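You operate a simulated robot arm through the tools that you are given. There is no shell and no other tool. Be economical: measure what you need, move in short steps, check, and stop when the job is done.

The job below is to be done with a simulated two-armed robot. You get a single attempt, and the scene is never put back.

Task
Brush the board at the dust hood clean while the hood draws.
Fine: open the damper and switch on first; afterwards switch off, shut the damper, put the brush at the hood back. Set down upright: wide brush. What is to be rubbed or washed off counts as gone when no trace of it is left.

It is judged by the outcome, as a careful person would: the job done as asked, and still so three seconds after it is handed in. It fails if anything else is knocked over, pushed out of place, dropped, spilled or broken.

Robot
Two 7-joint arms with two-finger parallel grippers on one trunk, on a base that drives. Base frame: it is fixed to the floor where the robot stands at the start and does not move with it; the origin is under the middle of the robot, x ahead of it, y to its left, z up. Lengths are in mm, angles in degrees, forces in N, time in s.
The left shoulder is at the start at [50, 165, 1230], the right one opposite. With the tool pointing down near the work surface each hand reaches from about 200 to 680 mm from the robot's upright axis, wherever it stands, measured 20 degrees to its own side. Places, roughly: board (30x6x2 cm) [500, -200, 900]; dust hood [500, -200, 1000]; hood damper [700, -100, 1200]; hood switch [400, 0, 900]. Payload 3.91 kg a hand.
Tool frame (each hand has its own): the origin (TCP) lies between the finger pads and is the grasp point; the fingertips stand 30 mm ahead of it; z points along the fingers, y is the line along which they close. The gripper opens to 110 mm. The fingers are 20 mm wide and 10 mm thick; the gripper's body (48 by 112 mm) begins 55 mm behind the TCP.
Orientation is that of the tool frame in the base frame, as a unit quaternion [w, x, y, z]. With the fingers straight down and closing along the base's y, the tool's x points along the base's -x, its y along +y and its z along -z.

Tools
- The arms move only by the tool apply_moves. It takes "left_moves", "right_moves" or both (then of equal length, played together; a hand with none holds still); each is one flat list of numbers, 7 for each row, row after row: the shift along the tool's x, y, z in mm, then the turn, a rotation vector about the tool's x, y, z in degrees, then the closure, from 0 (fully open) to 1 (shut). In form: [tx, ty, tz, ax, ay, az, gripper, tx, ty, tz, ax, ay, az, gripper, ...]. A call has 1 to 20 rows; each row is the pose to reach, as a shift and turn from the pose commanded when the call began, along the tool's axes at that moment. Rows are played at 5 a second. More than 50 mm and 8.6 degrees between two rows, or a gripper value outside its range, and nothing of the call is played. A pose out of reach is approached as far as the arm can. The call stops where the force on the tool passes 40 N (or 10 N more than at its start, if that is more) or the arm is blocked; 0.2 s more then pass. The fingers move at their own pace (about 45 mm/s each) and stop on an object; they squeeze with about 35 N. The grip force told is the motor's: it shows also when the fingers shut on nothing. Time passes only in rows, and 0.2 s behind the last, so rows that repeat a pose let the fingers close. It gives the time, the measured TCP pose, the force on the tool (base axes), the opening and the grip force at its end, in the units of the frame above (readings bear some noise), with the torque about the TCP (base axes, N m) and any sound that the robot's microphone picked up.
- Cameras (640 x 400 px; columns grow to the right, rows downward): "scene" is now at [120.2, -15.5, 1421.4]; the picture's right is [-0.19, -0.98, 0.00], its down [-0.36, 0.07, -0.93] and it looks along [0.91, -0.17, -0.37] (base axes); focal length 214 px, centre (320, 200). "left" rides on the left gripper at [72, -17, -103] in its tool frame; the picture's right is [0.23, 0.97, 0.00], its down [-0.76, 0.18, -0.62] and it looks along [-0.61, 0.14, 0.78] (tool axes); focal length 222 px, centre (320, 200). "right" rides on the right gripper at [72, 17, -103] in its tool frame; the picture's right is [-0.23, 0.97, 0.00], its down [-0.76, -0.18, -0.62] and it looks along [-0.61, -0.14, 0.78] (tool axes); focal length 222 px, centre (320, 200).
- capture(camera): a new picture of that camera. The clock stands still meanwhile.
- slide_trunk(by): slides the trunk up (or, below 0, down) by that many mm; the arms and the scene camera ride with it, the base frame stays. It gives what a move gives, with no picture.
- base_move(legs): drives the robot by 1 to 6 legs, each [ahead, left, turn to the left] in mm, mm and degrees, along the robot's own axes; the way and the turn of a leg run together, so that a leg with both is an arc; at most 1500 mm and 180 degrees a leg. The arms and the cameras ride along, it lands a little off, and it stops where it bumps. It gives what a move gives.
- aim_head(pan, tilt): turns the head with the scene camera to pan (to the left, within 80 degrees either way) and tilt (down, from -29 to 69), counted from straight ahead of the robot. It gives what a move gives.
- pixel_to_xyz(camera, pixels): for up to 12 pixels [column, row] of the newest picture of that camera ("zoom" is the newest enlarged one), the place [x, y, z] in the base frame of the surface seen there, good to about 2 mm. The clock stands still meanwhile.
- inspect(camera, box): a new picture of the part [left, top, right, bottom] of that camera's present view, enlarged. The clock stands still meanwhile.
- close_job(): hands the job in; it is judged then, once.

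Go step by step. Measure first, check grasps and placings, and put right what went wrong. The budget is 80 turns and 70 pictures, counting those below and the enlarged ones. Unless the task says otherwise, let go and move clear before handing in, and close with one line.

The tools are called after "Request:" by a JSON object that holds its "method" and its "body". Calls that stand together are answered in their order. apply_moves: Moves the arms, as the interface text tells. Its arguments: {"type":"object","properties":{"left_moves":{"type":"array"},"right_moves":{"type":"array"}},"required":[]} The other tools are called the same way: slide_trunk (by) slides the trunk up or down; base_move (legs) drives the base; aim_head (pan, tilt) turns the head that bears the scene camera; capture (camera) takes a picture; pixel_to_xyz (camera, pixels) gives the place of the surface under pixels of a picture; inspect (camera, box) takes an enlarged picture of a part of a camera's view; close_job () hands the job in.

At the start:

```text
t: 0.0
left_ee_pos: [285.7, 40.4, 1405.4]
left_ee_rot: [0.0, 0.0, 1.0, -0.001]
left_contact_force: [-0.4, -0.4, 0.7]
left_torque: [0.01, -0.02, 0.0]
left_width: 110.1
left_gripper_force: 0.0
right_ee_pos: [363.1, -401.1, 1347.1]
right_ee_rot: [0.0, 0.0, 1.0, 0.0]
right_contact_force: [0.6, -0.9, -0.3]
right_torque: [0.03, 0.03, 0.0]
right_width: 110.0
right_gripper_force: 0.1
trunk travel left (down, up): [-450.0, 53.0]
robot x, y, heading: [-1.8, -1.0, 0.2]
head pan, tilt: [-10.8, 21.5]
```

scene: 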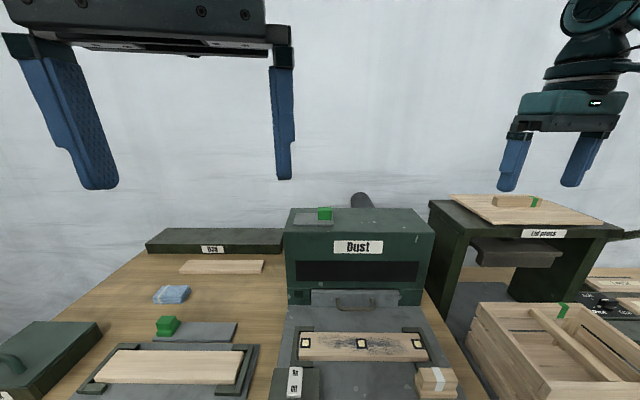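
right: 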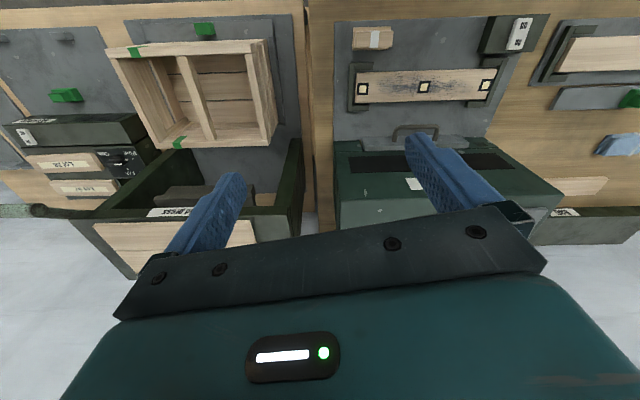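
left: 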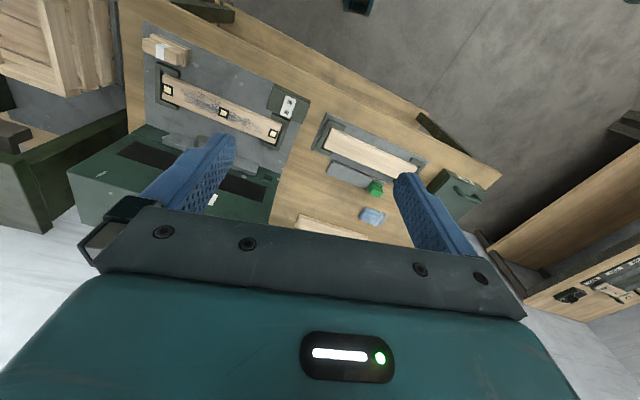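

The scene shows the hood (label "Dust", 358,247), the dusty board at (360,347), a switch box at (295,383), a block at (437,380) that may be the brush, and a green damper tab at (325,214). I'll enlarge these and tilt the head down for a better view.

Request:
{"method": "aim_head", "body": {"pan": -15, "tilt": 42}}

Request:
{"method": "capture", "body": {"camera": "scene"}}

Request:
{"method": "inspect", "body": {"camera": "scene", "box": [200, 80, 520, 280]}}

```text
t: 0.8
left_ee_pos: [285.2, 41.2, 1404.4]
left_ee_rot: [0.0, 0.0, 1.0, -0.001]
left_contact_force: [-0.2, 0.6, 1.0]
left_torque: [-0.03, 0.01, -0.01]
left_width: 110.0
left_gripper_force: 0.1
right_ee_pos: [362.9, -400.2, 1347.9]
right_ee_rot: [0.0, 0.0, 1.0, 0.001]
right_contact_force: [0.7, 0.8, 0.2]
right_torque: [0.03, 0.02, -0.02]
right_width: 110.2
right_gripper_force: 0.0
trunk travel left (down, up): [-450.0, 53.0]
robot x, y, heading: [-0.2, 3.9, 0.2]
head pan, tilt: [-15.0, 42.0]
```

```text
66 pictures are left
```

scene: 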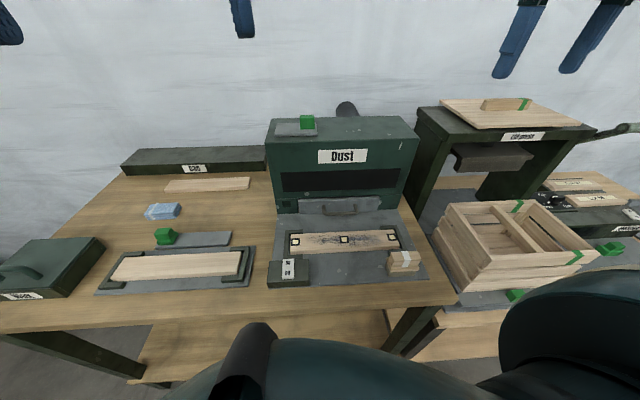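

```text
2.00 times, centred on (360, 180) of scene
```

zoom: 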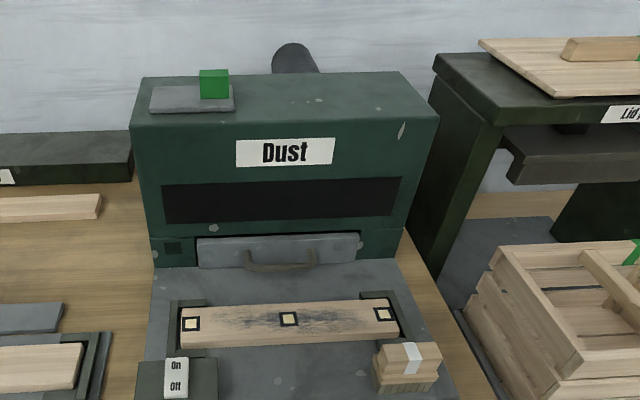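

The enlarged view shows an On/Off rocker at (176,380), the brush block at (408,365), the damper's green tab at (214,84) on a grey slide, and a drawer with a handle at (280,262). I'll measure them.

Request:
{"method": "pixel_to_xyz", "body": {"camera": "zoom", "pixels": [[176, 366], [176, 386], [150, 380], [410, 352], [380, 358], [436, 350], [405, 382], [192, 324], [289, 319], [384, 314], [214, 73], [214, 90]]}}

Request:
{"method": "inspect", "body": {"camera": "scene", "box": [260, 215, 440, 305]}}

Request:
{"method": "inspect", "body": {"camera": "scene", "box": [260, 100, 420, 200]}}

```text
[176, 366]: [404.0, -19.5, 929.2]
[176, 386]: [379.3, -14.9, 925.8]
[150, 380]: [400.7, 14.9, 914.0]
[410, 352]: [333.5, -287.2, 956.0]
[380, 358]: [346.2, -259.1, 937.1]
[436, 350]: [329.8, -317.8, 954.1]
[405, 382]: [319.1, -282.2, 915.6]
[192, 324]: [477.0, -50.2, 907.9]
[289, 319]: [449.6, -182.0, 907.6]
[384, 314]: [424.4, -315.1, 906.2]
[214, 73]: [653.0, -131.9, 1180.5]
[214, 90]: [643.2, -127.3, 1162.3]
```

```text
3.56 times, centred on (350, 260) of scene
```

zoom: 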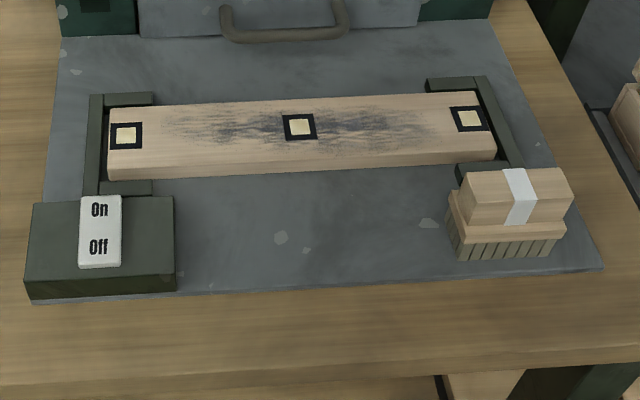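

```text
4.00 times, centred on (340, 150) of scene
```

zoom: 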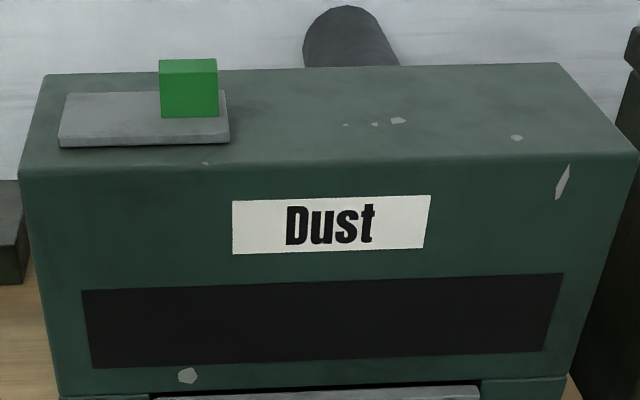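

The hood and board are turned about −11°. I'll measure the damper plate and knob, then the brush and switch in detail.

Request:
{"method": "pixel_to_xyz", "body": {"camera": "zoom", "pixels": [[70, 97], [62, 135], [226, 135], [224, 95], [162, 63], [214, 63], [190, 100], [165, 110], [214, 110], [50, 85], [550, 70], [350, 10]]}}

Request:
{"method": "inspect", "body": {"camera": "scene", "box": [370, 235, 440, 279]}}

```text
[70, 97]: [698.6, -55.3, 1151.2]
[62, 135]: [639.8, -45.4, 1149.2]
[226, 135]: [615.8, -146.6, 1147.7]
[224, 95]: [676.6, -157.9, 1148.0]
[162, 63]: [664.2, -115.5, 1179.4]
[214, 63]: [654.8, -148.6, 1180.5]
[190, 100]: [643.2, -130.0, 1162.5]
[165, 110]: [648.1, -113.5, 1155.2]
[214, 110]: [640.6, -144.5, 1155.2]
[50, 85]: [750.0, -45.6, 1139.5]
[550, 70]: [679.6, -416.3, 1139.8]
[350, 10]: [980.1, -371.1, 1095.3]
```

```text
9.09 times, centred on (405, 257) of scene
```

zoom: 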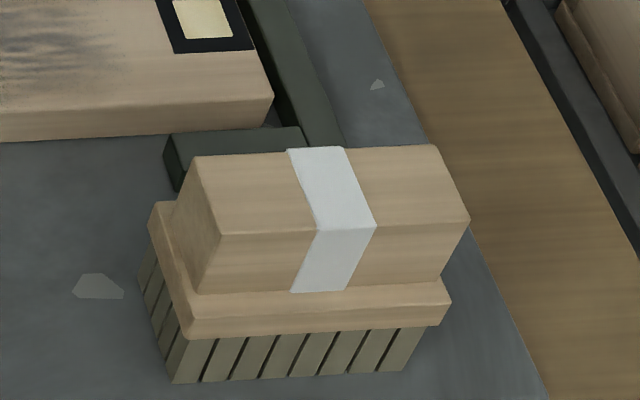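

Next are the brush corners.

Request:
{"method": "pixel_to_xyz", "body": {"camera": "zoom", "pixels": [[200, 162], [430, 150], [462, 218], [225, 232], [195, 330], [445, 300], [160, 210], [180, 378], [400, 365], [340, 200], [100, 340], [60, 95]]}}

Request:
{"method": "inspect", "body": {"camera": "right", "box": [330, 10, 560, 150]}}

```text
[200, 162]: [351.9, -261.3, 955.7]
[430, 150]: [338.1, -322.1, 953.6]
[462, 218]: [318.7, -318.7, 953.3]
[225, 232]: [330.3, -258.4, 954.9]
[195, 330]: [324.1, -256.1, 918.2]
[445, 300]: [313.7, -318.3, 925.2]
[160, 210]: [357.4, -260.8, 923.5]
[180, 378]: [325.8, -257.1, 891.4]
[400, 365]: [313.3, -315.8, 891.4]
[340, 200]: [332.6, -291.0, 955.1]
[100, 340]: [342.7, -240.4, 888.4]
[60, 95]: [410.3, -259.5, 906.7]
```

```text
2.78 times, centred on (445, 80) of right
```

zoom: 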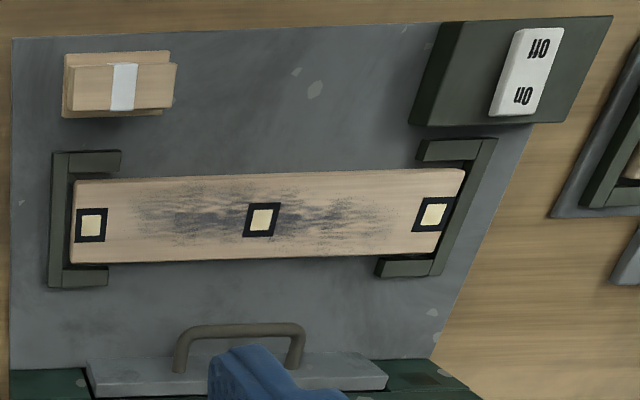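

The brush handle is centred near (335,−290), with its top at 955 and bristles on 888. The damper knob is near (650,−131) with its top at 1180. I'll bring the right hand above the damper for a closer look and shift the left hand aside.

Request:
{"method": "apply_moves", "body": {"right_moves": [-30, 27, 6, 0, 0, 2, 0, -60, 54, 12, 0, 0, 4, 0, -90, 81, 18, 0, 0, 6, 0, -120, 108, 24, 0, 0, 8, 0, -150, 135, 30, 0, 0, 10, 0, -180, 162, 36, 0, 0, 11.3, 0, -210, 189, 42, 0, 0, 11.3, 0, -240, 216, 48, 0, 0, 11.3, 0, -270, 243, 54, 0, 0, 11.3, 0, -290, 269, 60, 0, 0, 11.3, 0], "left_moves": [0, 15, 0, 0, 0, 0, 0, 0, 30, 0, 0, 0, 0, 0, 0, 45, 0, 0, 0, 0, 0, 0, 60, 0, 0, 0, 0, 0, 0, 75, 0, 0, 0, 0, 0, 0, 90, 0, 0, 0, 0, 0, 0, 105, 0, 0, 0, 0, 0, 0, 120, 0, 0, 0, 0, 0, 0, 120, 0, 0, 0, 0, 0, 0, 120, 0, 0, 0, 0, 0]}}

Request:
{"method": "capture", "body": {"camera": "right"}}

Request:
{"method": "capture", "body": {"camera": "scene"}}

```text
t: 3.0
left_ee_pos: [285.0, 162.3, 1405.6]
left_ee_rot: [0.0, 0.0, 1.0, -0.002]
left_contact_force: [0.2, -0.3, -0.4]
left_torque: [0.04, 0.01, 0.02]
left_width: 109.9
left_gripper_force: 0.0
right_ee_pos: [523.2, -234.5, 1281.3]
right_ee_rot: [0.0, 0.099, 0.995, 0.001]
right_contact_force: [-0.4, -0.5, 0.7]
right_torque: [-0.02, 0.0, -0.01]
right_width: 110.0
right_gripper_force: 0.1
right hand out of reach, approached as far as the arm can: row 6, 7, 8, 9, 10
trunk travel left (down, up): [-450.0, 53.0]
robot x, y, heading: [-2.6, 1.6, -0.0]
head pan, tilt: [-15.0, 42.0]
```

```text
60 pictures are left
```

right: 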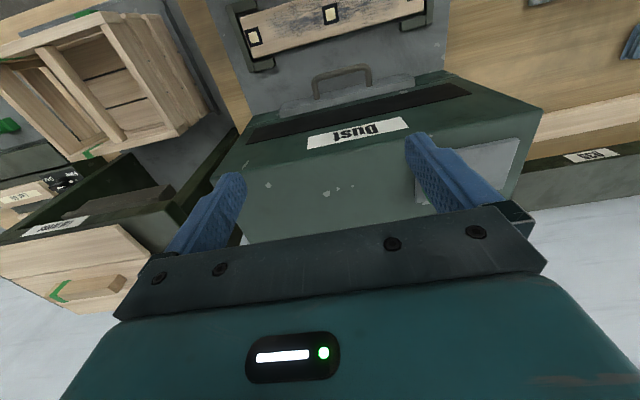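

```text
59 pictures are left
```

scene: 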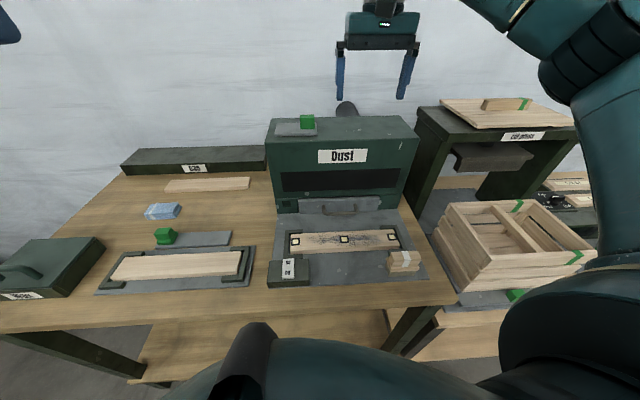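

The upright pose runs out of reach at (523,−234). I'll pitch the fingers forward 45° to gain reach.

Request:
{"method": "apply_moves", "body": {"right_moves": [0, 0, 0, 0, -8, 0, 0, 0, 0, 0, 0, -16, 0, 0, 0, 0, 0, 0, -24, 0, 0, 0, 0, 0, 0, -32, 0, 0, 0, 0, 0, 0, -40, 0, 0, 0, 0, 0, 0, -48, 0, 0]}}

Request:
{"method": "capture", "body": {"camera": "right"}}

```text
t: 4.4
left_ee_pos: [284.5, 163.2, 1405.6]
left_ee_rot: [0.0, 0.0, 1.0, -0.001]
left_contact_force: [0.0, 0.0, -0.1]
left_torque: [0.02, 0.05, -0.01]
left_width: 110.2
left_gripper_force: 0.0
right_ee_pos: [524.9, -235.5, 1273.6]
right_ee_rot: [0.406, 0.089, 0.909, -0.039]
right_contact_force: [0.7, -0.7, 0.6]
right_torque: [0.01, 0.0, -0.02]
right_width: 110.1
right_gripper_force: 0.1
trunk travel left (down, up): [-450.0, 53.0]
robot x, y, heading: [0.5, -1.0, 0.1]
head pan, tilt: [-15.0, 42.0]
```

```text
58 pictures are left
```

right: 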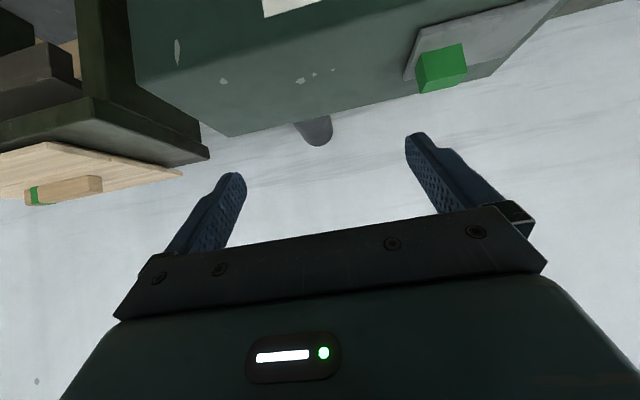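

The knob is clearly seen at (441,68) on the plate. I'll measure it from this side.

Request:
{"method": "pixel_to_xyz", "body": {"camera": "right", "pixels": [[420, 55], [464, 45], [423, 70], [463, 62], [425, 90], [463, 80], [408, 78], [418, 30], [540, 4], [440, 80]]}}

Request:
{"method": "inspect", "body": {"camera": "right", "box": [380, 0, 580, 110]}}

```text
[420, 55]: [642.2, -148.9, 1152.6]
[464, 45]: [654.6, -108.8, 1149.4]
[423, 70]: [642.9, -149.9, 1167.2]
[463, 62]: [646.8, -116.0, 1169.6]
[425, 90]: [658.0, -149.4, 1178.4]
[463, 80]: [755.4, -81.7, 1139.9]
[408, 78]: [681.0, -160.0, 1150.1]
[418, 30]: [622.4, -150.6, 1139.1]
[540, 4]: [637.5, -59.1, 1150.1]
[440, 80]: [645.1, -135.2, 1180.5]
```

```text
3.20 times, centred on (480, 55) of right
```

zoom: 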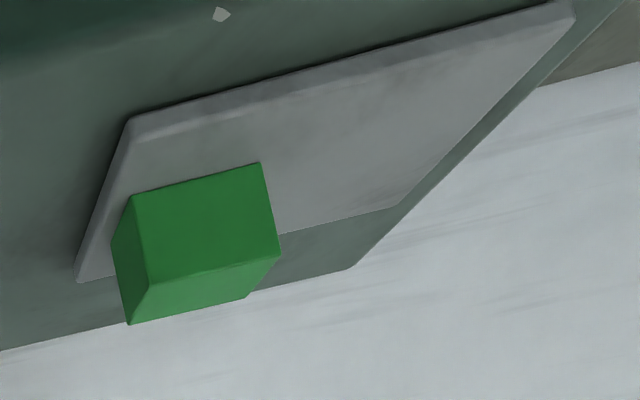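

The knob is about 34 mm wide with its front face at x≈645 and z 1150–1181. I'll move in along the tool axis, straddling it.

Request:
{"method": "apply_moves", "body": {"right_moves": [1, 40, 10, 0, 0, 0, 0, 2, 80, 20, 0, 0, 0, 0, 4, 124, 30, 0, 0, 0, 0, 4, 124, 70, 0, 0, 0, 0, 4, 124, 100, 0, 0, 0, 0, 4, 124, 133, 0, 0, 0, 0]}}

Request:
{"method": "capture", "body": {"camera": "right"}}

```text
t: 5.8
left_ee_pos: [278.4, 164.4, 1407.7]
left_ee_rot: [0.003, 0.0, 1.0, -0.003]
left_contact_force: [0.5, 0.4, -0.6]
left_torque: [-0.03, 0.04, 0.01]
left_width: 109.8
left_gripper_force: 0.1
right_ee_pos: [609.4, -166.3, 1193.4]
right_ee_rot: [0.409, 0.088, 0.907, -0.038]
right_contact_force: [-22.9, 2.3, 15.0]
right_torque: [0.73, -0.27, 1.21]
right_width: 109.3
right_gripper_force: 0.1
right hand out of reach, approached as far as the arm can: row 3, 4, 5, 6
trunk travel left (down, up): [-450.0, 53.0]
robot x, y, heading: [-1.8, -2.2, -0.1]
head pan, tilt: [-15.0, 42.0]
```

```text
56 pictures are left
```

right: 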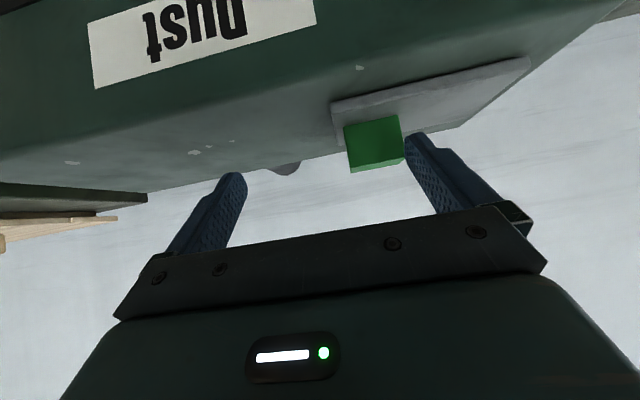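

The left finger touched the knob front and the arm is at its reach limit. I'll back off and check how far the table edge is from the base.

Request:
{"method": "apply_moves", "body": {"right_moves": [0, 0, -30, 0, 0, 0, 0, 0, 0, -70, 0, 0, 0, 0]}}

Request:
{"method": "aim_head", "body": {"pan": 0, "tilt": 65}}

Request:
{"method": "capture", "body": {"camera": "scene"}}

```text
t: 6.4
left_ee_pos: [284.4, 163.7, 1404.7]
left_ee_rot: [0.001, 0.001, 1.0, 0.0]
left_contact_force: [0.2, 0.0, 1.5]
left_torque: [0.01, -0.05, 0.0]
left_width: 109.9
left_gripper_force: 0.2
right_ee_pos: [562.9, -160.3, 1233.3]
right_ee_rot: [0.405, 0.09, 0.909, -0.04]
right_contact_force: [0.3, -0.1, 0.4]
right_torque: [0.0, -0.01, 0.01]
right_width: 110.0
right_gripper_force: 0.1
trunk travel left (down, up): [-450.0, 53.0]
robot x, y, heading: [1.5, -3.0, -0.2]
head pan, tilt: [-15.0, 42.0]
```

```text
t: 7.3
left_ee_pos: [284.4, 163.5, 1405.1]
left_ee_rot: [0.0, 0.0, 1.0, -0.001]
left_contact_force: [-0.9, 0.4, 0.5]
left_torque: [-0.01, 0.03, 0.0]
left_width: 109.9
left_gripper_force: 0.1
right_ee_pos: [563.7, -160.8, 1233.5]
right_ee_rot: [0.405, 0.09, 0.909, -0.04]
right_contact_force: [-0.8, -0.5, -0.6]
right_torque: [0.02, 0.0, 0.01]
right_width: 110.0
right_gripper_force: 0.1
trunk travel left (down, up): [-450.0, 53.0]
robot x, y, heading: [-0.7, 2.3, -0.0]
head pan, tilt: [0.0, 65.0]
```

```text
55 pictures are left
```

scene: 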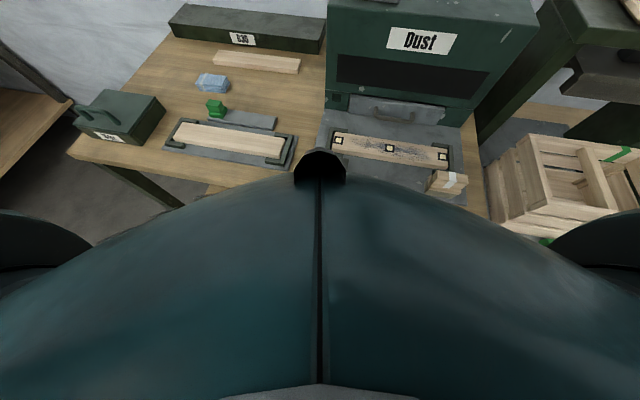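

The view shows the table's front edge at (110,162) and partly behind the torso. I'll measure edge points.

Request:
{"method": "pixel_to_xyz", "body": {"camera": "scene", "pixels": [[75, 152], [130, 168], [205, 183], [470, 212], [430, 188], [320, 160], [325, 230], [180, 240]]}}

```text
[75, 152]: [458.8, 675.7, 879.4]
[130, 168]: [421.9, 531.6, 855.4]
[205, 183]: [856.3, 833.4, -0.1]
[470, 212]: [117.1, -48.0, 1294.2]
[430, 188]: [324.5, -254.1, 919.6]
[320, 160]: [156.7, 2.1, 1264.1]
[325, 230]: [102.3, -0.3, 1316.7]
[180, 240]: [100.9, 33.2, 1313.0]
```

There's ample clearance to the left, and the failure looked like a lateral wrist limit. I'll drive the base 120 mm left, since the hand is clear above everything.

Request:
{"method": "base_move", "body": {"legs": [[0, 120, 0]]}}

```text
t: 9.0
left_ee_pos: [285.2, 285.6, 1405.2]
left_ee_rot: [-0.001, -0.001, 1.0, -0.001]
left_contact_force: [1.3, 0.4, 0.5]
left_torque: [0.0, 0.0, 0.03]
left_width: 110.0
left_gripper_force: 0.1
right_ee_pos: [564.3, -36.1, 1233.9]
right_ee_rot: [0.405, 0.089, 0.909, -0.039]
right_contact_force: [-0.8, 0.7, 0.7]
right_torque: [0.01, -0.01, 0.02]
right_width: 109.9
right_gripper_force: 0.1
trunk travel left (down, up): [-450.0, 53.0]
robot x, y, heading: [-1.7, 123.1, 0.3]
head pan, tilt: [0.0, 65.0]
```

The base moved 123 mm left. Now I'll go to the grasp position again.

Request:
{"method": "apply_moves", "body": {"right_moves": [-12, -39, 0, 0, 0, 0, 0, -26, -78, 10, 0, 0, 0, 0, -26, -78, 48, 0, 0, 0, 0, -26, -78, 80, 0, 0, 0, 0, -26, -78, 108, 0, 0, 0, 0, -26, -78, 108, 0, 0, 0, 0]}}

Request:
{"method": "capture", "body": {"camera": "right"}}

```text
t: 10.4
left_ee_pos: [284.7, 285.9, 1405.5]
left_ee_rot: [0.0, -0.002, 1.0, 0.0]
left_contact_force: [-0.1, 0.6, -0.5]
left_torque: [0.01, -0.03, 0.01]
left_width: 110.0
left_gripper_force: 0.1
right_ee_pos: [644.1, -132.5, 1180.4]
right_ee_rot: [0.405, 0.089, 0.909, -0.04]
right_contact_force: [0.1, 0.7, -0.7]
right_torque: [0.0, 0.01, 0.0]
right_width: 110.1
right_gripper_force: 0.0
trunk travel left (down, up): [-450.0, 53.0]
robot x, y, heading: [4.9, 126.5, 0.2]
head pan, tilt: [0.0, 65.0]
```

```text
54 pictures are left
```

right: 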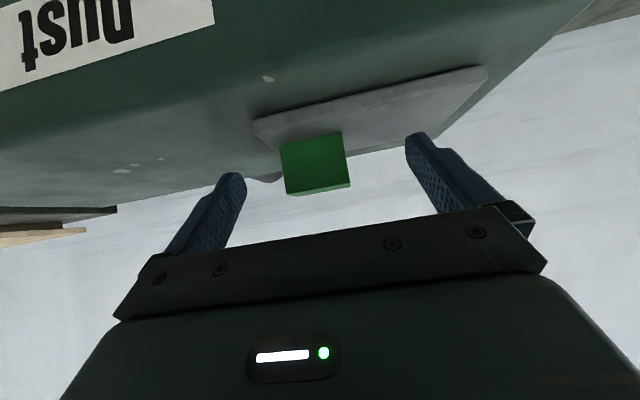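

The knob sits centred between the fingers, reach confirmed. Closing now.

Request:
{"method": "apply_moves", "body": {"right_moves": [0, 0, 0, 0, 0, 0, 1, 0, 0, 0, 0, 0, 0, 1, 0, 0, 0, 0, 0, 0, 1, 0, 0, 0, 0, 0, 0, 1, 0, 0, 0, 0, 0, 0, 1, 0, 0, 0, 0, 0, 0, 1]}}

```text
t: 11.8
left_ee_pos: [284.5, 285.5, 1404.8]
left_ee_rot: [0.0, -0.001, 1.0, -0.001]
left_contact_force: [0.5, -0.3, -0.1]
left_torque: [-0.02, -0.03, 0.01]
left_width: 110.1
left_gripper_force: 0.0
right_ee_pos: [644.4, -133.4, 1181.0]
right_ee_rot: [0.404, 0.09, 0.909, -0.04]
right_contact_force: [-0.7, -0.7, 0.1]
right_torque: [-0.14, -0.15, -0.45]
right_width: 38.0
right_gripper_force: 45.2
trunk travel left (down, up): [-450.0, 53.0]
robot x, y, heading: [-1.8, 123.1, 0.2]
head pan, tilt: [0.0, 65.0]
```

The knob is gripped at 38 mm width. I'll test a small slide to the right (tool −y), watching force.

Request:
{"method": "apply_moves", "body": {"right_moves": [0, -5, 0, 0, 0, 0, 1, 0, -10, 0, 0, 0, 0, 1, 0, -15, 0, 0, 0, 0, 1]}}

Request:
{"method": "capture", "body": {"camera": "right"}}

```text
t: 12.6
left_ee_pos: [285.8, 284.1, 1405.4]
left_ee_rot: [0.0, -0.001, 1.0, 0.0]
left_contact_force: [0.5, 0.9, -0.1]
left_torque: [0.02, 0.0, -0.01]
left_width: 109.9
left_gripper_force: 0.0
right_ee_pos: [641.9, -146.8, 1179.2]
right_ee_rot: [0.404, 0.089, 0.91, -0.04]
right_contact_force: [4.1, -1.0, -4.9]
right_torque: [-0.29, -1.29, -0.64]
right_width: 38.2
right_gripper_force: 44.7
trunk travel left (down, up): [-450.0, 53.0]
robot x, y, heading: [-1.0, 125.1, 0.0]
head pan, tilt: [0.0, 65.0]
```

```text
53 pictures are left
```

right: 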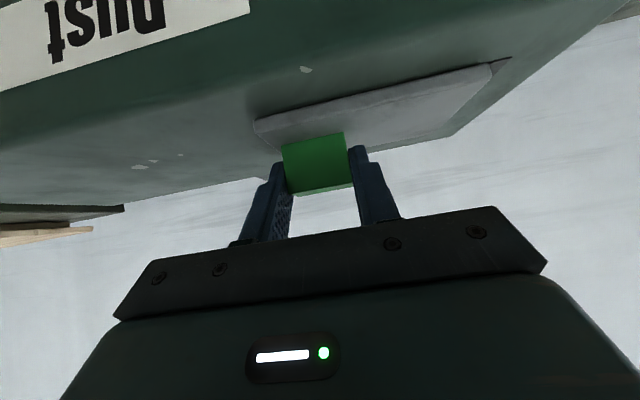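

The plate slides right with little force, and a dark opening starts to show at its left edge (500,65). I'll continue to the stop.

Request:
{"method": "apply_moves", "body": {"right_moves": [0, -10, 0, 0, 0, 0, 1, 0, -20, 0, 0, 0, 0, 1, 0, -30, 0, 0, 0, 0, 1, 0, -40, 0, 0, 0, 0, 1, 0, -50, 0, 0, 0, 0, 1, 0, -60, 0, 0, 0, 0, 1, 0, -70, 0, 0, 0, 0, 1, 0, -80, 0, 0, 0, 0, 1, 0, -90, 0, 0, 0, 0, 1, 0, -100, 0, 0, 0, 0, 1]}}

Request:
{"method": "capture", "body": {"camera": "right"}}

```text
t: 14.8
left_ee_pos: [285.2, 286.9, 1404.3]
left_ee_rot: [0.0, -0.002, 1.0, -0.001]
left_contact_force: [0.2, 0.6, 0.3]
left_torque: [-0.04, -0.07, 0.02]
left_width: 109.8
left_gripper_force: 0.0
right_ee_pos: [625.4, -224.7, 1180.0]
right_ee_rot: [0.405, 0.078, 0.911, -0.03]
right_contact_force: [11.5, 12.8, -2.6]
right_torque: [-0.27, 0.23, -0.67]
right_width: 38.6
right_gripper_force: 44.8
trunk travel left (down, up): [-450.0, 53.0]
robot x, y, heading: [-0.2, 123.6, 0.3]
head pan, tilt: [0.0, 65.0]
stopped in row 10 (right hand): the force on the tool passed its limit at 44 N (the readings are from after the stop); the commanded pose is now the measured one
```

```text
52 pictures are left
```

right: 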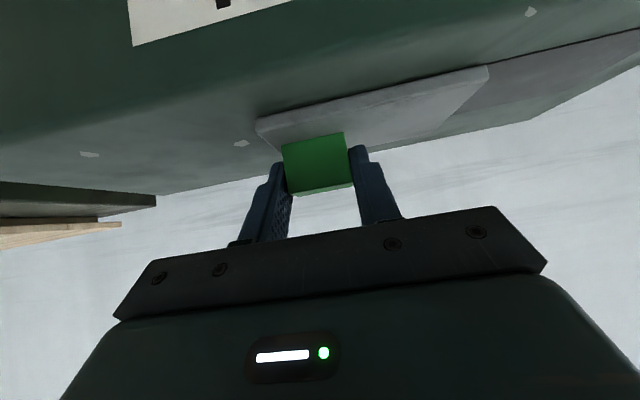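

The damper hit its end stop after about 94 mm of travel. I'll release, back out and turn the hand upright again.

Request:
{"method": "apply_moves", "body": {"right_moves": [0, 0, 0, 0, 0, 0, 0.3, 0, 0, 0, 0, 0, 0, 0, 0, 0, 0, 0, 0, 0, 0, 0, 0, -30, 0, 0, 0, 0, 0, 0, -70, 0, 0, 0, 0, 0, 0, -110, 0, 8, 0, 0, 15, 0, -120, 0, 16, 0, 0, 30, 0, -120, 0, 24, 0, 0, 45, 0, -120, 0, 32, 0, 0, 60, 0, -120, 0, 40, 0, 0, 60, 0, -120, 0, 47.5, 0, 0]}}

Request:
{"method": "aim_head", "body": {"pan": -25, "tilt": 40}}

Request:
{"method": "capture", "body": {"camera": "scene"}}

```text
t: 17.2
left_ee_pos: [286.0, 287.1, 1405.1]
left_ee_rot: [-0.001, -0.002, 1.0, -0.001]
left_contact_force: [0.1, 0.7, 0.1]
left_torque: [0.03, 0.01, -0.01]
left_width: 110.3
left_gripper_force: 0.0
right_ee_pos: [496.7, -205.1, 1216.0]
right_ee_rot: [0.003, 0.087, 0.996, 0.004]
right_contact_force: [0.5, 0.4, 0.3]
right_torque: [0.0, 0.04, 0.01]
right_width: 110.0
right_gripper_force: 0.1
trunk travel left (down, up): [-450.0, 53.0]
robot x, y, heading: [-0.8, 124.9, 0.2]
head pan, tilt: [0.0, 65.0]
```

```text
t: 18.1
left_ee_pos: [285.1, 286.0, 1404.0]
left_ee_rot: [0.0, -0.002, 1.0, 0.0]
left_contact_force: [0.5, -0.2, -0.2]
left_torque: [0.01, -0.03, 0.04]
left_width: 110.1
left_gripper_force: 0.0
right_ee_pos: [496.8, -204.9, 1216.6]
right_ee_rot: [0.004, 0.086, 0.996, 0.003]
right_contact_force: [-0.3, -0.1, 0.2]
right_torque: [0.03, -0.01, 0.01]
right_width: 110.2
right_gripper_force: 0.1
trunk travel left (down, up): [-450.0, 53.0]
robot x, y, heading: [1.6, 121.1, 0.3]
head pan, tilt: [-25.0, 40.0]
```

```text
51 pictures are left
```

scene: 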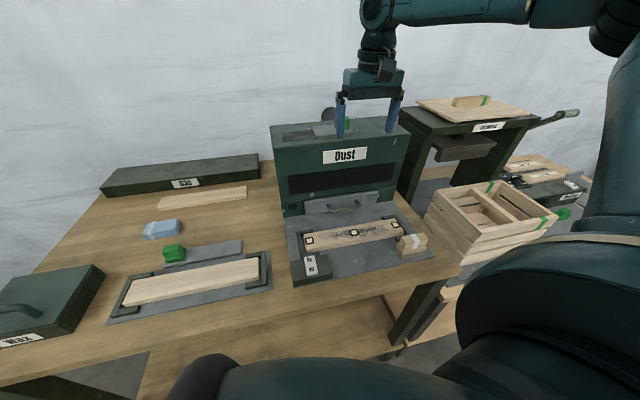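

I'll enlarge the damper and switch to confirm the opening and find the rocker.

Request:
{"method": "inspect", "body": {"camera": "scene", "box": [265, 105, 405, 193]}}

Request:
{"method": "inspect", "body": {"camera": "scene", "box": [280, 235, 352, 280]}}

Request:
{"method": "pixel_to_xyz", "body": {"camera": "zoom", "pixels": [[240, 190], [275, 190], [250, 240], [290, 240], [265, 320], [305, 330], [300, 380], [180, 300], [400, 260], [330, 200]]}}

```text
4.55 times, centred on (335, 149) of scene
```

zoom: 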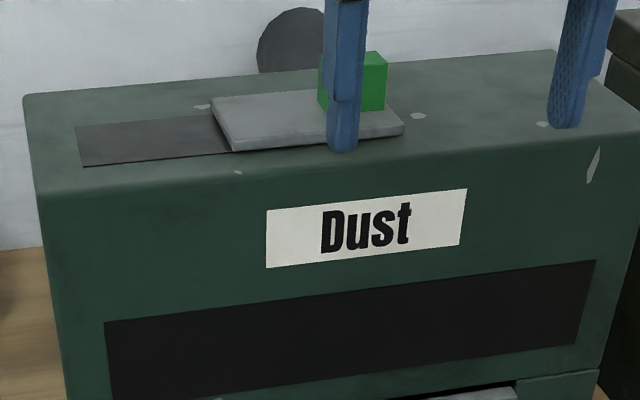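

```text
8.89 times, centred on (316, 258) of scene
```

zoom: 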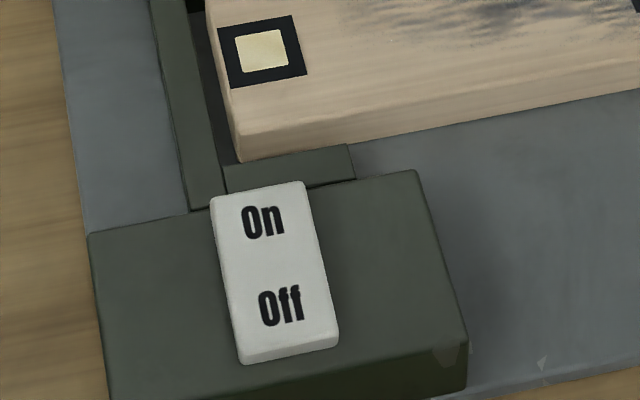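

```text
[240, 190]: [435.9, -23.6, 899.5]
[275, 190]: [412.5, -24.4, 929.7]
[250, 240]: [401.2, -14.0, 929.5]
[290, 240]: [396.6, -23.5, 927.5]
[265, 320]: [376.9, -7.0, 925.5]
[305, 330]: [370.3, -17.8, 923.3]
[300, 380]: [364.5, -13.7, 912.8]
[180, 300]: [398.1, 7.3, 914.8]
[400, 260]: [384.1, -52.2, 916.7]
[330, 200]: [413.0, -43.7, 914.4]
```

The damper slot is fully uncovered. The On end of the rocker is near (405,−20,929), so I'll move there with the fingers shut and stop above it.

Request:
{"method": "apply_moves", "body": {"right_moves": [18, 24, 31, 0, 0, 0, 1, 35, 48, 62, 0, 0, 0, 1, 53, 71, 93, 0, 0, 0, 1, 70, 95, 123, 0, 0, 0, 1, 88, 119, 154, 0, 0, 0, 1, 105, 142, 185, 0, 0, 0, 1, 122.6, 166, 216, 0, 0, 1.3, 1, 122.6, 166, 231, 0, 0, 1.3, 1]}}

Request:
{"method": "capture", "body": {"camera": "right"}}

```text
t: 19.9
left_ee_pos: [284.9, 286.4, 1405.8]
left_ee_rot: [0.0, -0.002, 1.0, -0.001]
left_contact_force: [-0.2, 0.2, 0.6]
left_torque: [0.0, 0.0, -0.04]
left_width: 110.0
left_gripper_force: 0.0
right_ee_pos: [404.2, -18.9, 988.2]
right_ee_rot: [0.004, 0.099, 0.995, 0.004]
right_contact_force: [0.2, 0.6, 0.1]
right_torque: [0.02, 0.0, -0.01]
right_width: 0.0
right_gripper_force: 34.9
trunk travel left (down, up): [-450.0, 53.0]
robot x, y, heading: [3.2, 123.6, 0.0]
head pan, tilt: [-25.0, 40.0]
```

```text
48 pictures are left
```

right: 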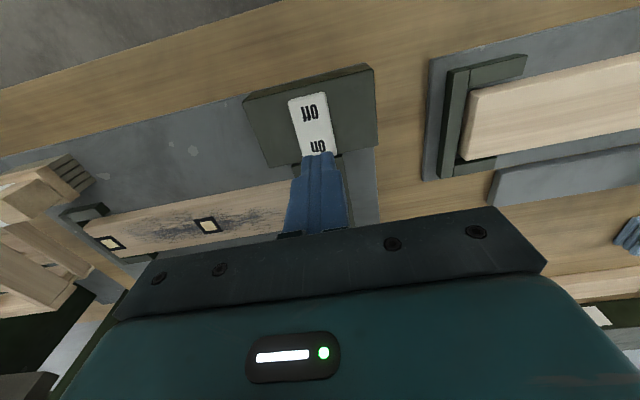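

The fingertips are over the On end (315,150). Pressing down gently in small steps.

Request:
{"method": "apply_moves", "body": {"right_moves": [0, 0, 15, 0, 0, 0, 1, 0, 0, 25, 0, 0, 0, 1, 0, 0, 29, 0, 0, 0, 1, 0, 0, 31, 0, 0, 0, 1, 0, 0, 33, 0, 0, 0, 1, 0, 0, 35, 0, 0, 0, 1]}}

```text
t: 21.3
left_ee_pos: [284.6, 287.0, 1404.9]
left_ee_rot: [0.0, -0.001, 1.0, -0.001]
left_contact_force: [0.6, 0.3, 0.6]
left_torque: [-0.02, 0.0, 0.02]
left_width: 110.0
left_gripper_force: 0.0
right_ee_pos: [399.7, -32.0, 966.3]
right_ee_rot: [0.004, 0.098, 0.995, 0.004]
right_contact_force: [-0.1, -0.4, 0.4]
right_torque: [0.03, 0.01, -0.01]
right_width: 0.0
right_gripper_force: 34.9
right hand out of reach, approached as far as the arm can: row 1, 2, 3, 4, 5, 6
trunk travel left (down, up): [-450.0, 53.0]
robot x, y, heading: [-2.0, 121.5, -0.1]
head pan, tilt: [-25.0, 40.0]
```

It ran out of reach laterally as it went down, and stopped short of the switch. I'll lift and yaw the tool to relieve the wrist, then see whether the position is reachable.

Request:
{"method": "apply_moves", "body": {"right_moves": [0, 0, -20, 0, 0, -8, 1, 0, 0, -20, 0, 0, -16, 1, 0, 0, -20, 0, 0, -24, 1, -1, 6, -20, 0, 0, -32, 1, -2.5, 13, -20, 0, 0, -40, 1, -2.5, 13, -10, 0, 0, -40, 1, -2.5, 13, 0, 0, 0, -40, 1]}}

```text
t: 22.9
left_ee_pos: [284.6, 288.2, 1404.9]
left_ee_rot: [0.0, -0.002, 1.0, 0.0]
left_contact_force: [-0.6, -0.5, -0.8]
left_torque: [0.04, -0.01, -0.01]
left_width: 109.9
left_gripper_force: 0.0
right_ee_pos: [400.7, -28.8, 971.1]
right_ee_rot: [0.006, -0.248, 0.969, 0.001]
right_contact_force: [1.2, 0.6, 0.2]
right_torque: [0.01, 0.0, 0.01]
right_width: 0.0
right_gripper_force: 35.0
right hand out of reach, approached as far as the arm can: row 6, 7
trunk travel left (down, up): [-450.0, 53.0]
robot x, y, heading: [1.7, 121.8, 0.3]
head pan, tilt: [-25.0, 40.0]
```

Yaw isn't the limit; the arm is cross-body limited. I'll lift clear and drive 80 mm further left so the switch lies more to the right hand's side.

Request:
{"method": "apply_moves", "body": {"right_moves": [0, 0, -30, 0, 0, 8, 1, 0, 0, -60, 0, 0, 16, 1, 0, 0, -90, 0, 0, 24, 1, 0, 0, -90, 0, 0, 32, 1, 0, 0, -90, 0, 0, 40, 1]}}

Request:
{"method": "base_move", "body": {"legs": [[0, 80, 0]]}}

```text
t: 24.1
left_ee_pos: [284.7, 287.0, 1404.3]
left_ee_rot: [0.0, -0.002, 1.0, -0.001]
left_contact_force: [-0.3, -0.1, -1.0]
left_torque: [0.0, 0.01, 0.01]
left_width: 110.0
left_gripper_force: 0.0
right_ee_pos: [399.6, -28.4, 1060.3]
right_ee_rot: [0.003, 0.099, 0.995, 0.005]
right_contact_force: [0.0, 0.5, 0.2]
right_torque: [0.0, -0.01, -0.02]
right_width: 0.0
right_gripper_force: 34.7
trunk travel left (down, up): [-450.0, 53.0]
robot x, y, heading: [2.4, 121.6, 0.1]
head pan, tilt: [-25.0, 40.0]
```

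```text
t: 25.4
left_ee_pos: [285.6, 365.1, 1404.5]
left_ee_rot: [0.0, -0.001, 1.0, -0.001]
left_contact_force: [-0.2, 0.9, -0.6]
left_torque: [0.03, 0.01, -0.02]
left_width: 110.2
left_gripper_force: 0.0
right_ee_pos: [398.5, 49.8, 1060.4]
right_ee_rot: [0.004, 0.099, 0.995, 0.003]
right_contact_force: [0.3, -0.4, 0.5]
right_torque: [0.0, 0.0, 0.0]
right_width: 0.0
right_gripper_force: 34.4
trunk travel left (down, up): [-450.0, 53.0]
robot x, y, heading: [-0.1, 202.8, -0.0]
head pan, tilt: [-25.0, 40.0]
```

Now I'll move back over the On end.

Request:
{"method": "apply_moves", "body": {"right_moves": [-10, -34, 20, 0, 0, 0, 1, -21, -67, 40, 0, 0, 0, 1, -21, -67, 70, 0, 0, 0, 1, -21, -67, 92, 0, 0, 0, 1]}}

```text
t: 26.4
left_ee_pos: [284.5, 365.2, 1404.6]
left_ee_rot: [0.001, -0.001, 1.0, -0.001]
left_contact_force: [-0.1, -0.1, -0.3]
left_torque: [-0.03, 0.02, 0.0]
left_width: 109.9
left_gripper_force: 0.1
right_ee_pos: [408.2, -20.7, 968.9]
right_ee_rot: [0.004, 0.1, 0.995, 0.002]
right_contact_force: [-0.3, 0.0, -0.4]
right_torque: [0.0, 0.02, -0.02]
right_width: 0.0
right_gripper_force: 34.9
trunk travel left (down, up): [-450.0, 53.0]
robot x, y, heading: [-0.5, 203.2, -0.0]
head pan, tilt: [-25.0, 40.0]
```

The position is reached at (408,−21,969), with the tips about 10 mm over the rocker. Pressing.

Request:
{"method": "apply_moves", "body": {"right_moves": [0, 0, 6, 0, 0, 0, 1, 0, 0, 9, 0, 0, 0, 1, 0, 0, 11, 0, 0, 0, 1, 0, 0, 13, 0, 0, 0, 1, 0, 0, 15, 0, 0, 0, 1]}}

```text
t: 27.6
left_ee_pos: [283.6, 365.7, 1405.2]
left_ee_rot: [0.001, -0.002, 1.0, 0.0]
left_contact_force: [-0.4, -0.1, -0.3]
left_torque: [0.01, 0.0, 0.04]
left_width: 109.8
left_gripper_force: 0.0
right_ee_pos: [409.5, -20.9, 955.4]
right_ee_rot: [0.008, 0.099, 0.995, 0.002]
right_contact_force: [1.6, -5.2, 23.8]
right_torque: [-0.12, 0.17, 0.14]
right_width: 0.2
right_gripper_force: 35.3
trunk travel left (down, up): [-450.0, 53.0]
robot x, y, heading: [-2.6, 200.0, 0.0]
head pan, tilt: [-25.0, 40.0]
```

There's 24 N of contact at tip z≈925. I'll lift and look at the rocker.

Request:
{"method": "apply_moves", "body": {"right_moves": [0, 0, -40, 0, 0, 0, 1, 0, 0, -80, 0, 0, 0, 1, 0, -40, -100, 0, 0, 0, 0.5, 0, -80, -100, 0, 0, 0, 0.3]}}

Request:
{"method": "capture", "body": {"camera": "scene"}}

Request:
{"method": "inspect", "body": {"camera": "right", "box": [280, 0, 480, 140]}}

```text
t: 28.6
left_ee_pos: [285.8, 363.5, 1404.1]
left_ee_rot: [-0.001, -0.001, 1.0, -0.001]
left_contact_force: [0.2, 0.3, -0.1]
left_torque: [0.01, 0.03, 0.02]
left_width: 110.2
left_gripper_force: 0.1
right_ee_pos: [390.1, -99.1, 1054.2]
right_ee_rot: [0.003, 0.1, 0.995, 0.004]
right_contact_force: [-0.6, 0.6, 0.9]
right_torque: [0.03, 0.01, -0.03]
right_width: 49.5
right_gripper_force: 0.2
trunk travel left (down, up): [-450.0, 53.0]
robot x, y, heading: [-0.6, 198.7, -0.0]
head pan, tilt: [-25.0, 40.0]
```

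```text
47 pictures are left
```

scene: 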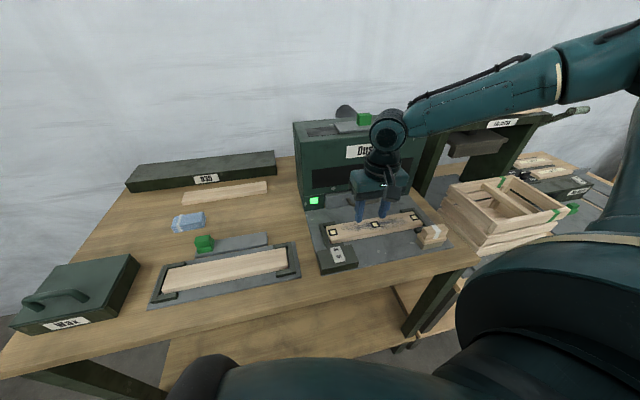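

```text
2.86 times, centred on (380, 70) of right
```

zoom: 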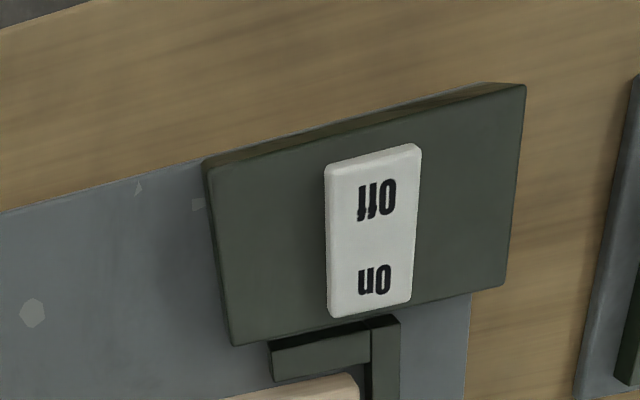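

The green lamp on the hood (314,200) is lit, so the hood is on. Next I'll go above the brush and grip it by its ends.

Request:
{"method": "apply_moves", "body": {"right_moves": [4, -45, 0, 0, 0, 0, 0.2, 8, -90, 0, 0, 0, 0, 0.2, 12, -135, 5, 0, 0, 0, 0.2, 17, -175, 10, 0, 0, 0.5, 0.2, 17, -198, 14, 0, 0, 0.8, 0.2, 17, -198, 14, 0, 0, 0.8, 0.2]}}

Request:
{"method": "capture", "body": {"camera": "right"}}

```text
t: 30.0
left_ee_pos: [285.2, 364.2, 1405.2]
left_ee_rot: [0.0, -0.002, 1.0, -0.001]
left_contact_force: [-0.2, 0.3, 0.3]
left_torque: [0.0, -0.03, -0.01]
left_width: 109.8
left_gripper_force: 0.1
right_ee_pos: [333.5, -290.6, 1039.4]
right_ee_rot: [0.003, 0.106, 0.994, 0.003]
right_contact_force: [-0.1, 0.9, -0.5]
right_torque: [-0.01, 0.01, 0.04]
right_width: 88.2
right_gripper_force: 0.0
trunk travel left (down, up): [-450.0, 53.0]
robot x, y, heading: [-0.0, 200.2, 0.1]
head pan, tilt: [-25.0, 40.0]
```

```text
45 pictures are left
```

right: 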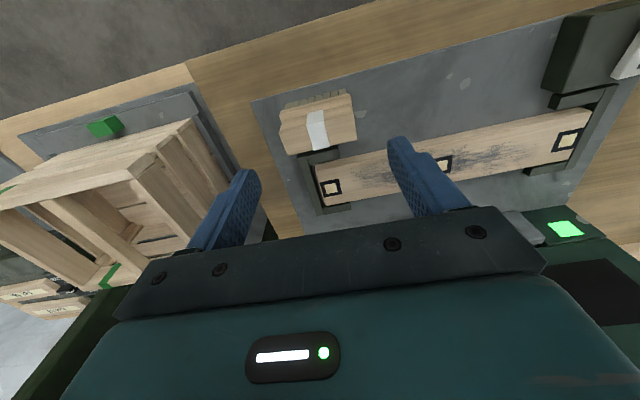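

The crate is nearby at left in the image. I'll measure its near edge and the brush from here.

Request:
{"method": "pixel_to_xyz", "body": {"camera": "right", "pixels": [[192, 122], [215, 170], [252, 190], [281, 110], [352, 95], [284, 150], [356, 138], [318, 130], [356, 120], [266, 130]]}}

Request:
{"method": "inspect", "body": {"camera": "right", "box": [240, 70, 400, 190]}}

```text
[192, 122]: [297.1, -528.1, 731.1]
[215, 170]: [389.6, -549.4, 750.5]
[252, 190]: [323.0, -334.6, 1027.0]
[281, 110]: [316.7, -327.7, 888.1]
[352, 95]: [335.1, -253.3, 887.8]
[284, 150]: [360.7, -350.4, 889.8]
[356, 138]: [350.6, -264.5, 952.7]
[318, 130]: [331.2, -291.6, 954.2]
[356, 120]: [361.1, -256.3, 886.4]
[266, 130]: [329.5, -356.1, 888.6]
```

```text
3.33 times, centred on (320, 130) of right
```

zoom: 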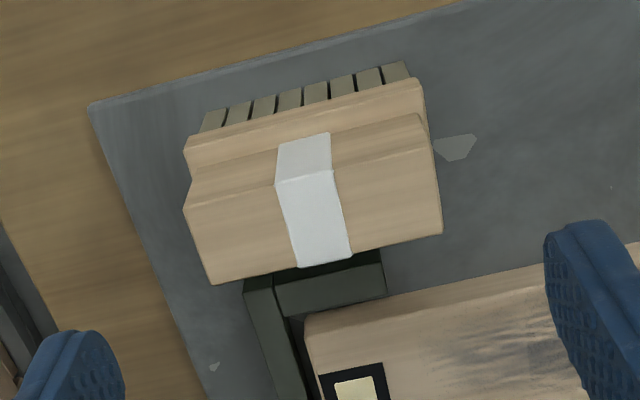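

The crate is much lower (z≈740), so no conflict. I'll measure the top corners of the handle.

Request:
{"method": "pixel_to_xyz", "body": {"camera": "zoom", "pixels": [[190, 212], [418, 120], [437, 228], [214, 280], [190, 145], [420, 85]]}}

```text
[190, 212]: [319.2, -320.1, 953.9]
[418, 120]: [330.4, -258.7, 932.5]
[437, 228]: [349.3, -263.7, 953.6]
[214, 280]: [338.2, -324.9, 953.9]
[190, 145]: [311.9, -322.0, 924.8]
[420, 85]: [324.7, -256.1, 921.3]
```

The handle's centre is (334,−292), about 62×20 mm, with its top at 954. I'll descend and close.

Request:
{"method": "apply_moves", "body": {"right_moves": [-1, -1, 30, 0, 0, 0.3, 0.2, -1, -1, 60, 0, 0, 0.3, 0.2, -1, -1, 78, 0, 0, 0.3, 0.2, -1, -1, 79, 0, 0, 0.3, 1, -1, -1, 79, 0, 0, 0.3, 1, -1, -1, 79, 0, 0, 0.3, 1, -1, -1, 79, 0, 0, 0.3, 1]}}

Request:
{"method": "capture", "body": {"camera": "right"}}

```text
t: 31.6
left_ee_pos: [285.5, 364.1, 1404.1]
left_ee_rot: [0.0, -0.001, 1.0, 0.0]
left_contact_force: [0.1, -0.3, -0.7]
left_torque: [0.01, 0.02, 0.01]
left_width: 110.2
left_gripper_force: 0.2
right_ee_pos: [336.6, -294.4, 956.8]
right_ee_rot: [0.004, 0.109, 0.994, 0.003]
right_contact_force: [0.0, -0.2, -0.6]
right_torque: [-0.01, 0.01, 0.01]
right_width: 65.6
right_gripper_force: 34.5
trunk travel left (down, up): [-450.0, 53.0]
robot x, y, heading: [0.1, 201.5, -0.1]
head pan, tilt: [-25.0, 40.0]
```

```text
43 pictures are left
```

right: 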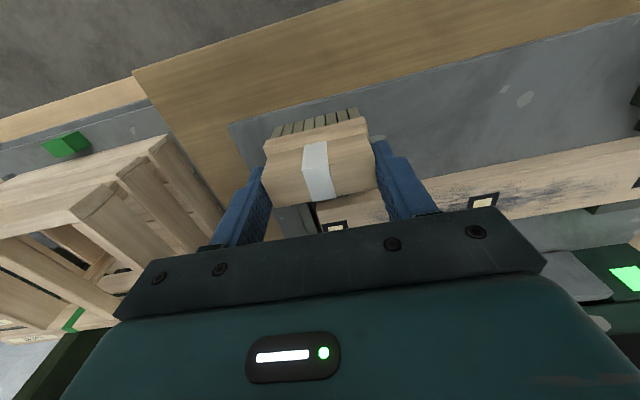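

The brush is gripped at 65.6 mm. I'll lift it, carry it over the right end of the board's front lane, and lower it near contact.

Request:
{"method": "apply_moves", "body": {"right_moves": [0, 0, -20, 0, 0, 0, 1, 0, 0, -50, 0, 0, 0, 1, -38, 9, -50, 0, 0, -1.2, 1, -76, 18, -50, 0, 0, -1.2, 1, -76, 18, -35, 0, 0, -1.2, 1, -76, 18, -26, 0, 0, -1.2, 1, -76, 18, -23, 0, 0, -1.2, 1, -76, 18, -21, 0, 0, -1.2, 1]}}

Request:
{"method": "capture", "body": {"camera": "scene"}}

Request:
{"method": "inspect", "body": {"camera": "scene", "box": [300, 180, 480, 290]}}

```text
t: 33.4
left_ee_pos: [284.9, 364.7, 1404.1]
left_ee_rot: [0.0, -0.001, 1.0, -0.001]
left_contact_force: [0.0, -0.2, 0.3]
left_torque: [0.02, 0.03, 0.0]
left_width: 110.1
left_gripper_force: 0.0
right_ee_pos: [413.9, -289.3, 980.1]
right_ee_rot: [0.004, 0.098, 0.995, 0.002]
right_contact_force: [-0.2, 0.4, 0.5]
right_torque: [0.0, -0.04, -0.02]
right_width: 0.0
right_gripper_force: 34.5
trunk travel left (down, up): [-450.0, 53.0]
robot x, y, heading: [-1.1, 198.3, -0.1]
head pan, tilt: [-25.0, 40.0]
```

```text
42 pictures are left
```

scene: 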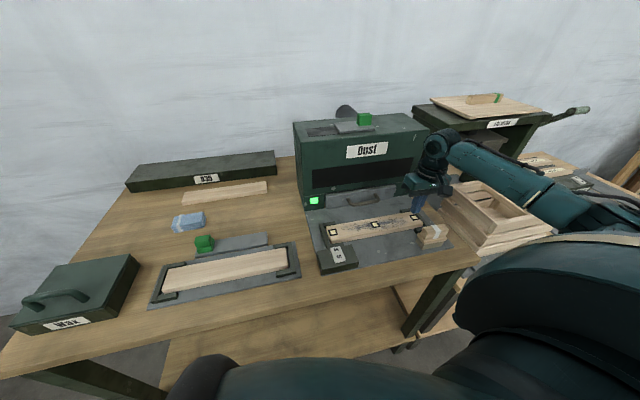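

```text
3.56 times, centred on (390, 235) of scene
```

zoom: 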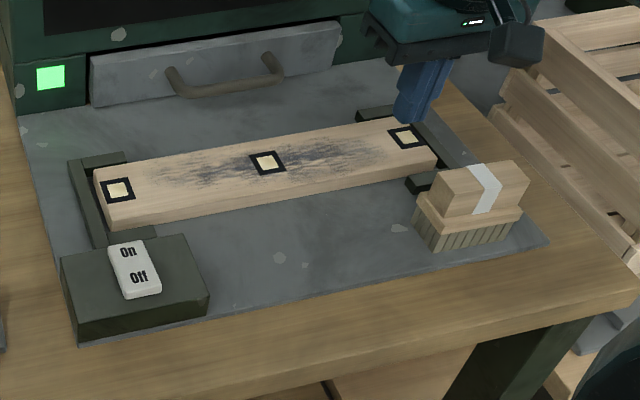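

The fingers slipped off and the brush stayed upright in place, zoom (470,205). The tips probably caught only the ledge edge. I'll go back above, re-measure and grip slightly higher on the handle.

Request:
{"method": "apply_moves", "body": {"right_moves": [0, 0, -30, 0, 0, 0, 1, 0, 0, -60, 0, 0, 0, 0.5, 39, -9, -60, 0, 0, 0, 0.2, 78, -18, -60, 0, 0, 0, 0.2, 78, -18, -60, 0, 0, 0, 0.2]}}

Request:
{"method": "inspect", "body": {"camera": "right", "box": [240, 70, 400, 190]}}

```text
t: 34.6
left_ee_pos: [284.1, 363.3, 1404.5]
left_ee_rot: [0.0, 0.0, 1.0, -0.001]
left_contact_force: [-0.8, 0.4, -0.2]
left_torque: [0.01, 0.02, -0.02]
left_width: 110.4
left_gripper_force: 0.0
right_ee_pos: [336.4, -295.4, 1038.2]
right_ee_rot: [0.003, 0.099, 0.995, 0.003]
right_contact_force: [-0.7, 0.2, -0.1]
right_torque: [0.0, -0.02, 0.01]
right_width: 85.4
right_gripper_force: 0.1
trunk travel left (down, up): [-450.0, 53.0]
robot x, y, heading: [0.8, 200.5, 0.3]
head pan, tilt: [-25.0, 40.0]
```

```text
3.33 times, centred on (320, 130) of right
```

zoom: 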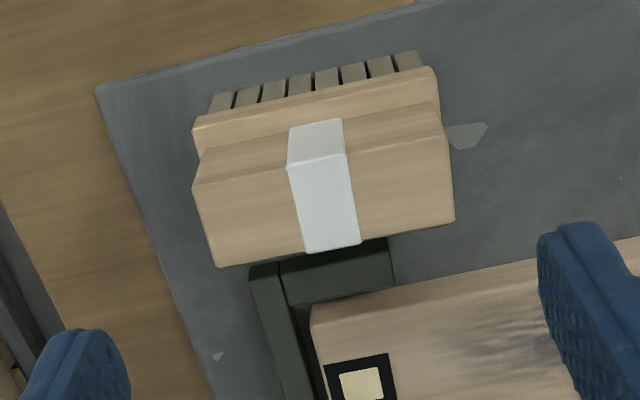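

Request:
{"method": "pixel_to_xyz", "body": {"camera": "zoom", "pixels": [[197, 187], [443, 135], [451, 217], [220, 263], [197, 130], [432, 80], [320, 200], [199, 160], [441, 110]]}}

```text
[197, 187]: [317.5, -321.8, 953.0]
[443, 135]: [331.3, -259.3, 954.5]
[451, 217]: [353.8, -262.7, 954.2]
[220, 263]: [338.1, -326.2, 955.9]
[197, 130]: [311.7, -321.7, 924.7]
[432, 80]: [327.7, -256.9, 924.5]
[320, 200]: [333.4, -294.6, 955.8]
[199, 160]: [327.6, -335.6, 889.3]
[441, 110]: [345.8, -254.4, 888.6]
```

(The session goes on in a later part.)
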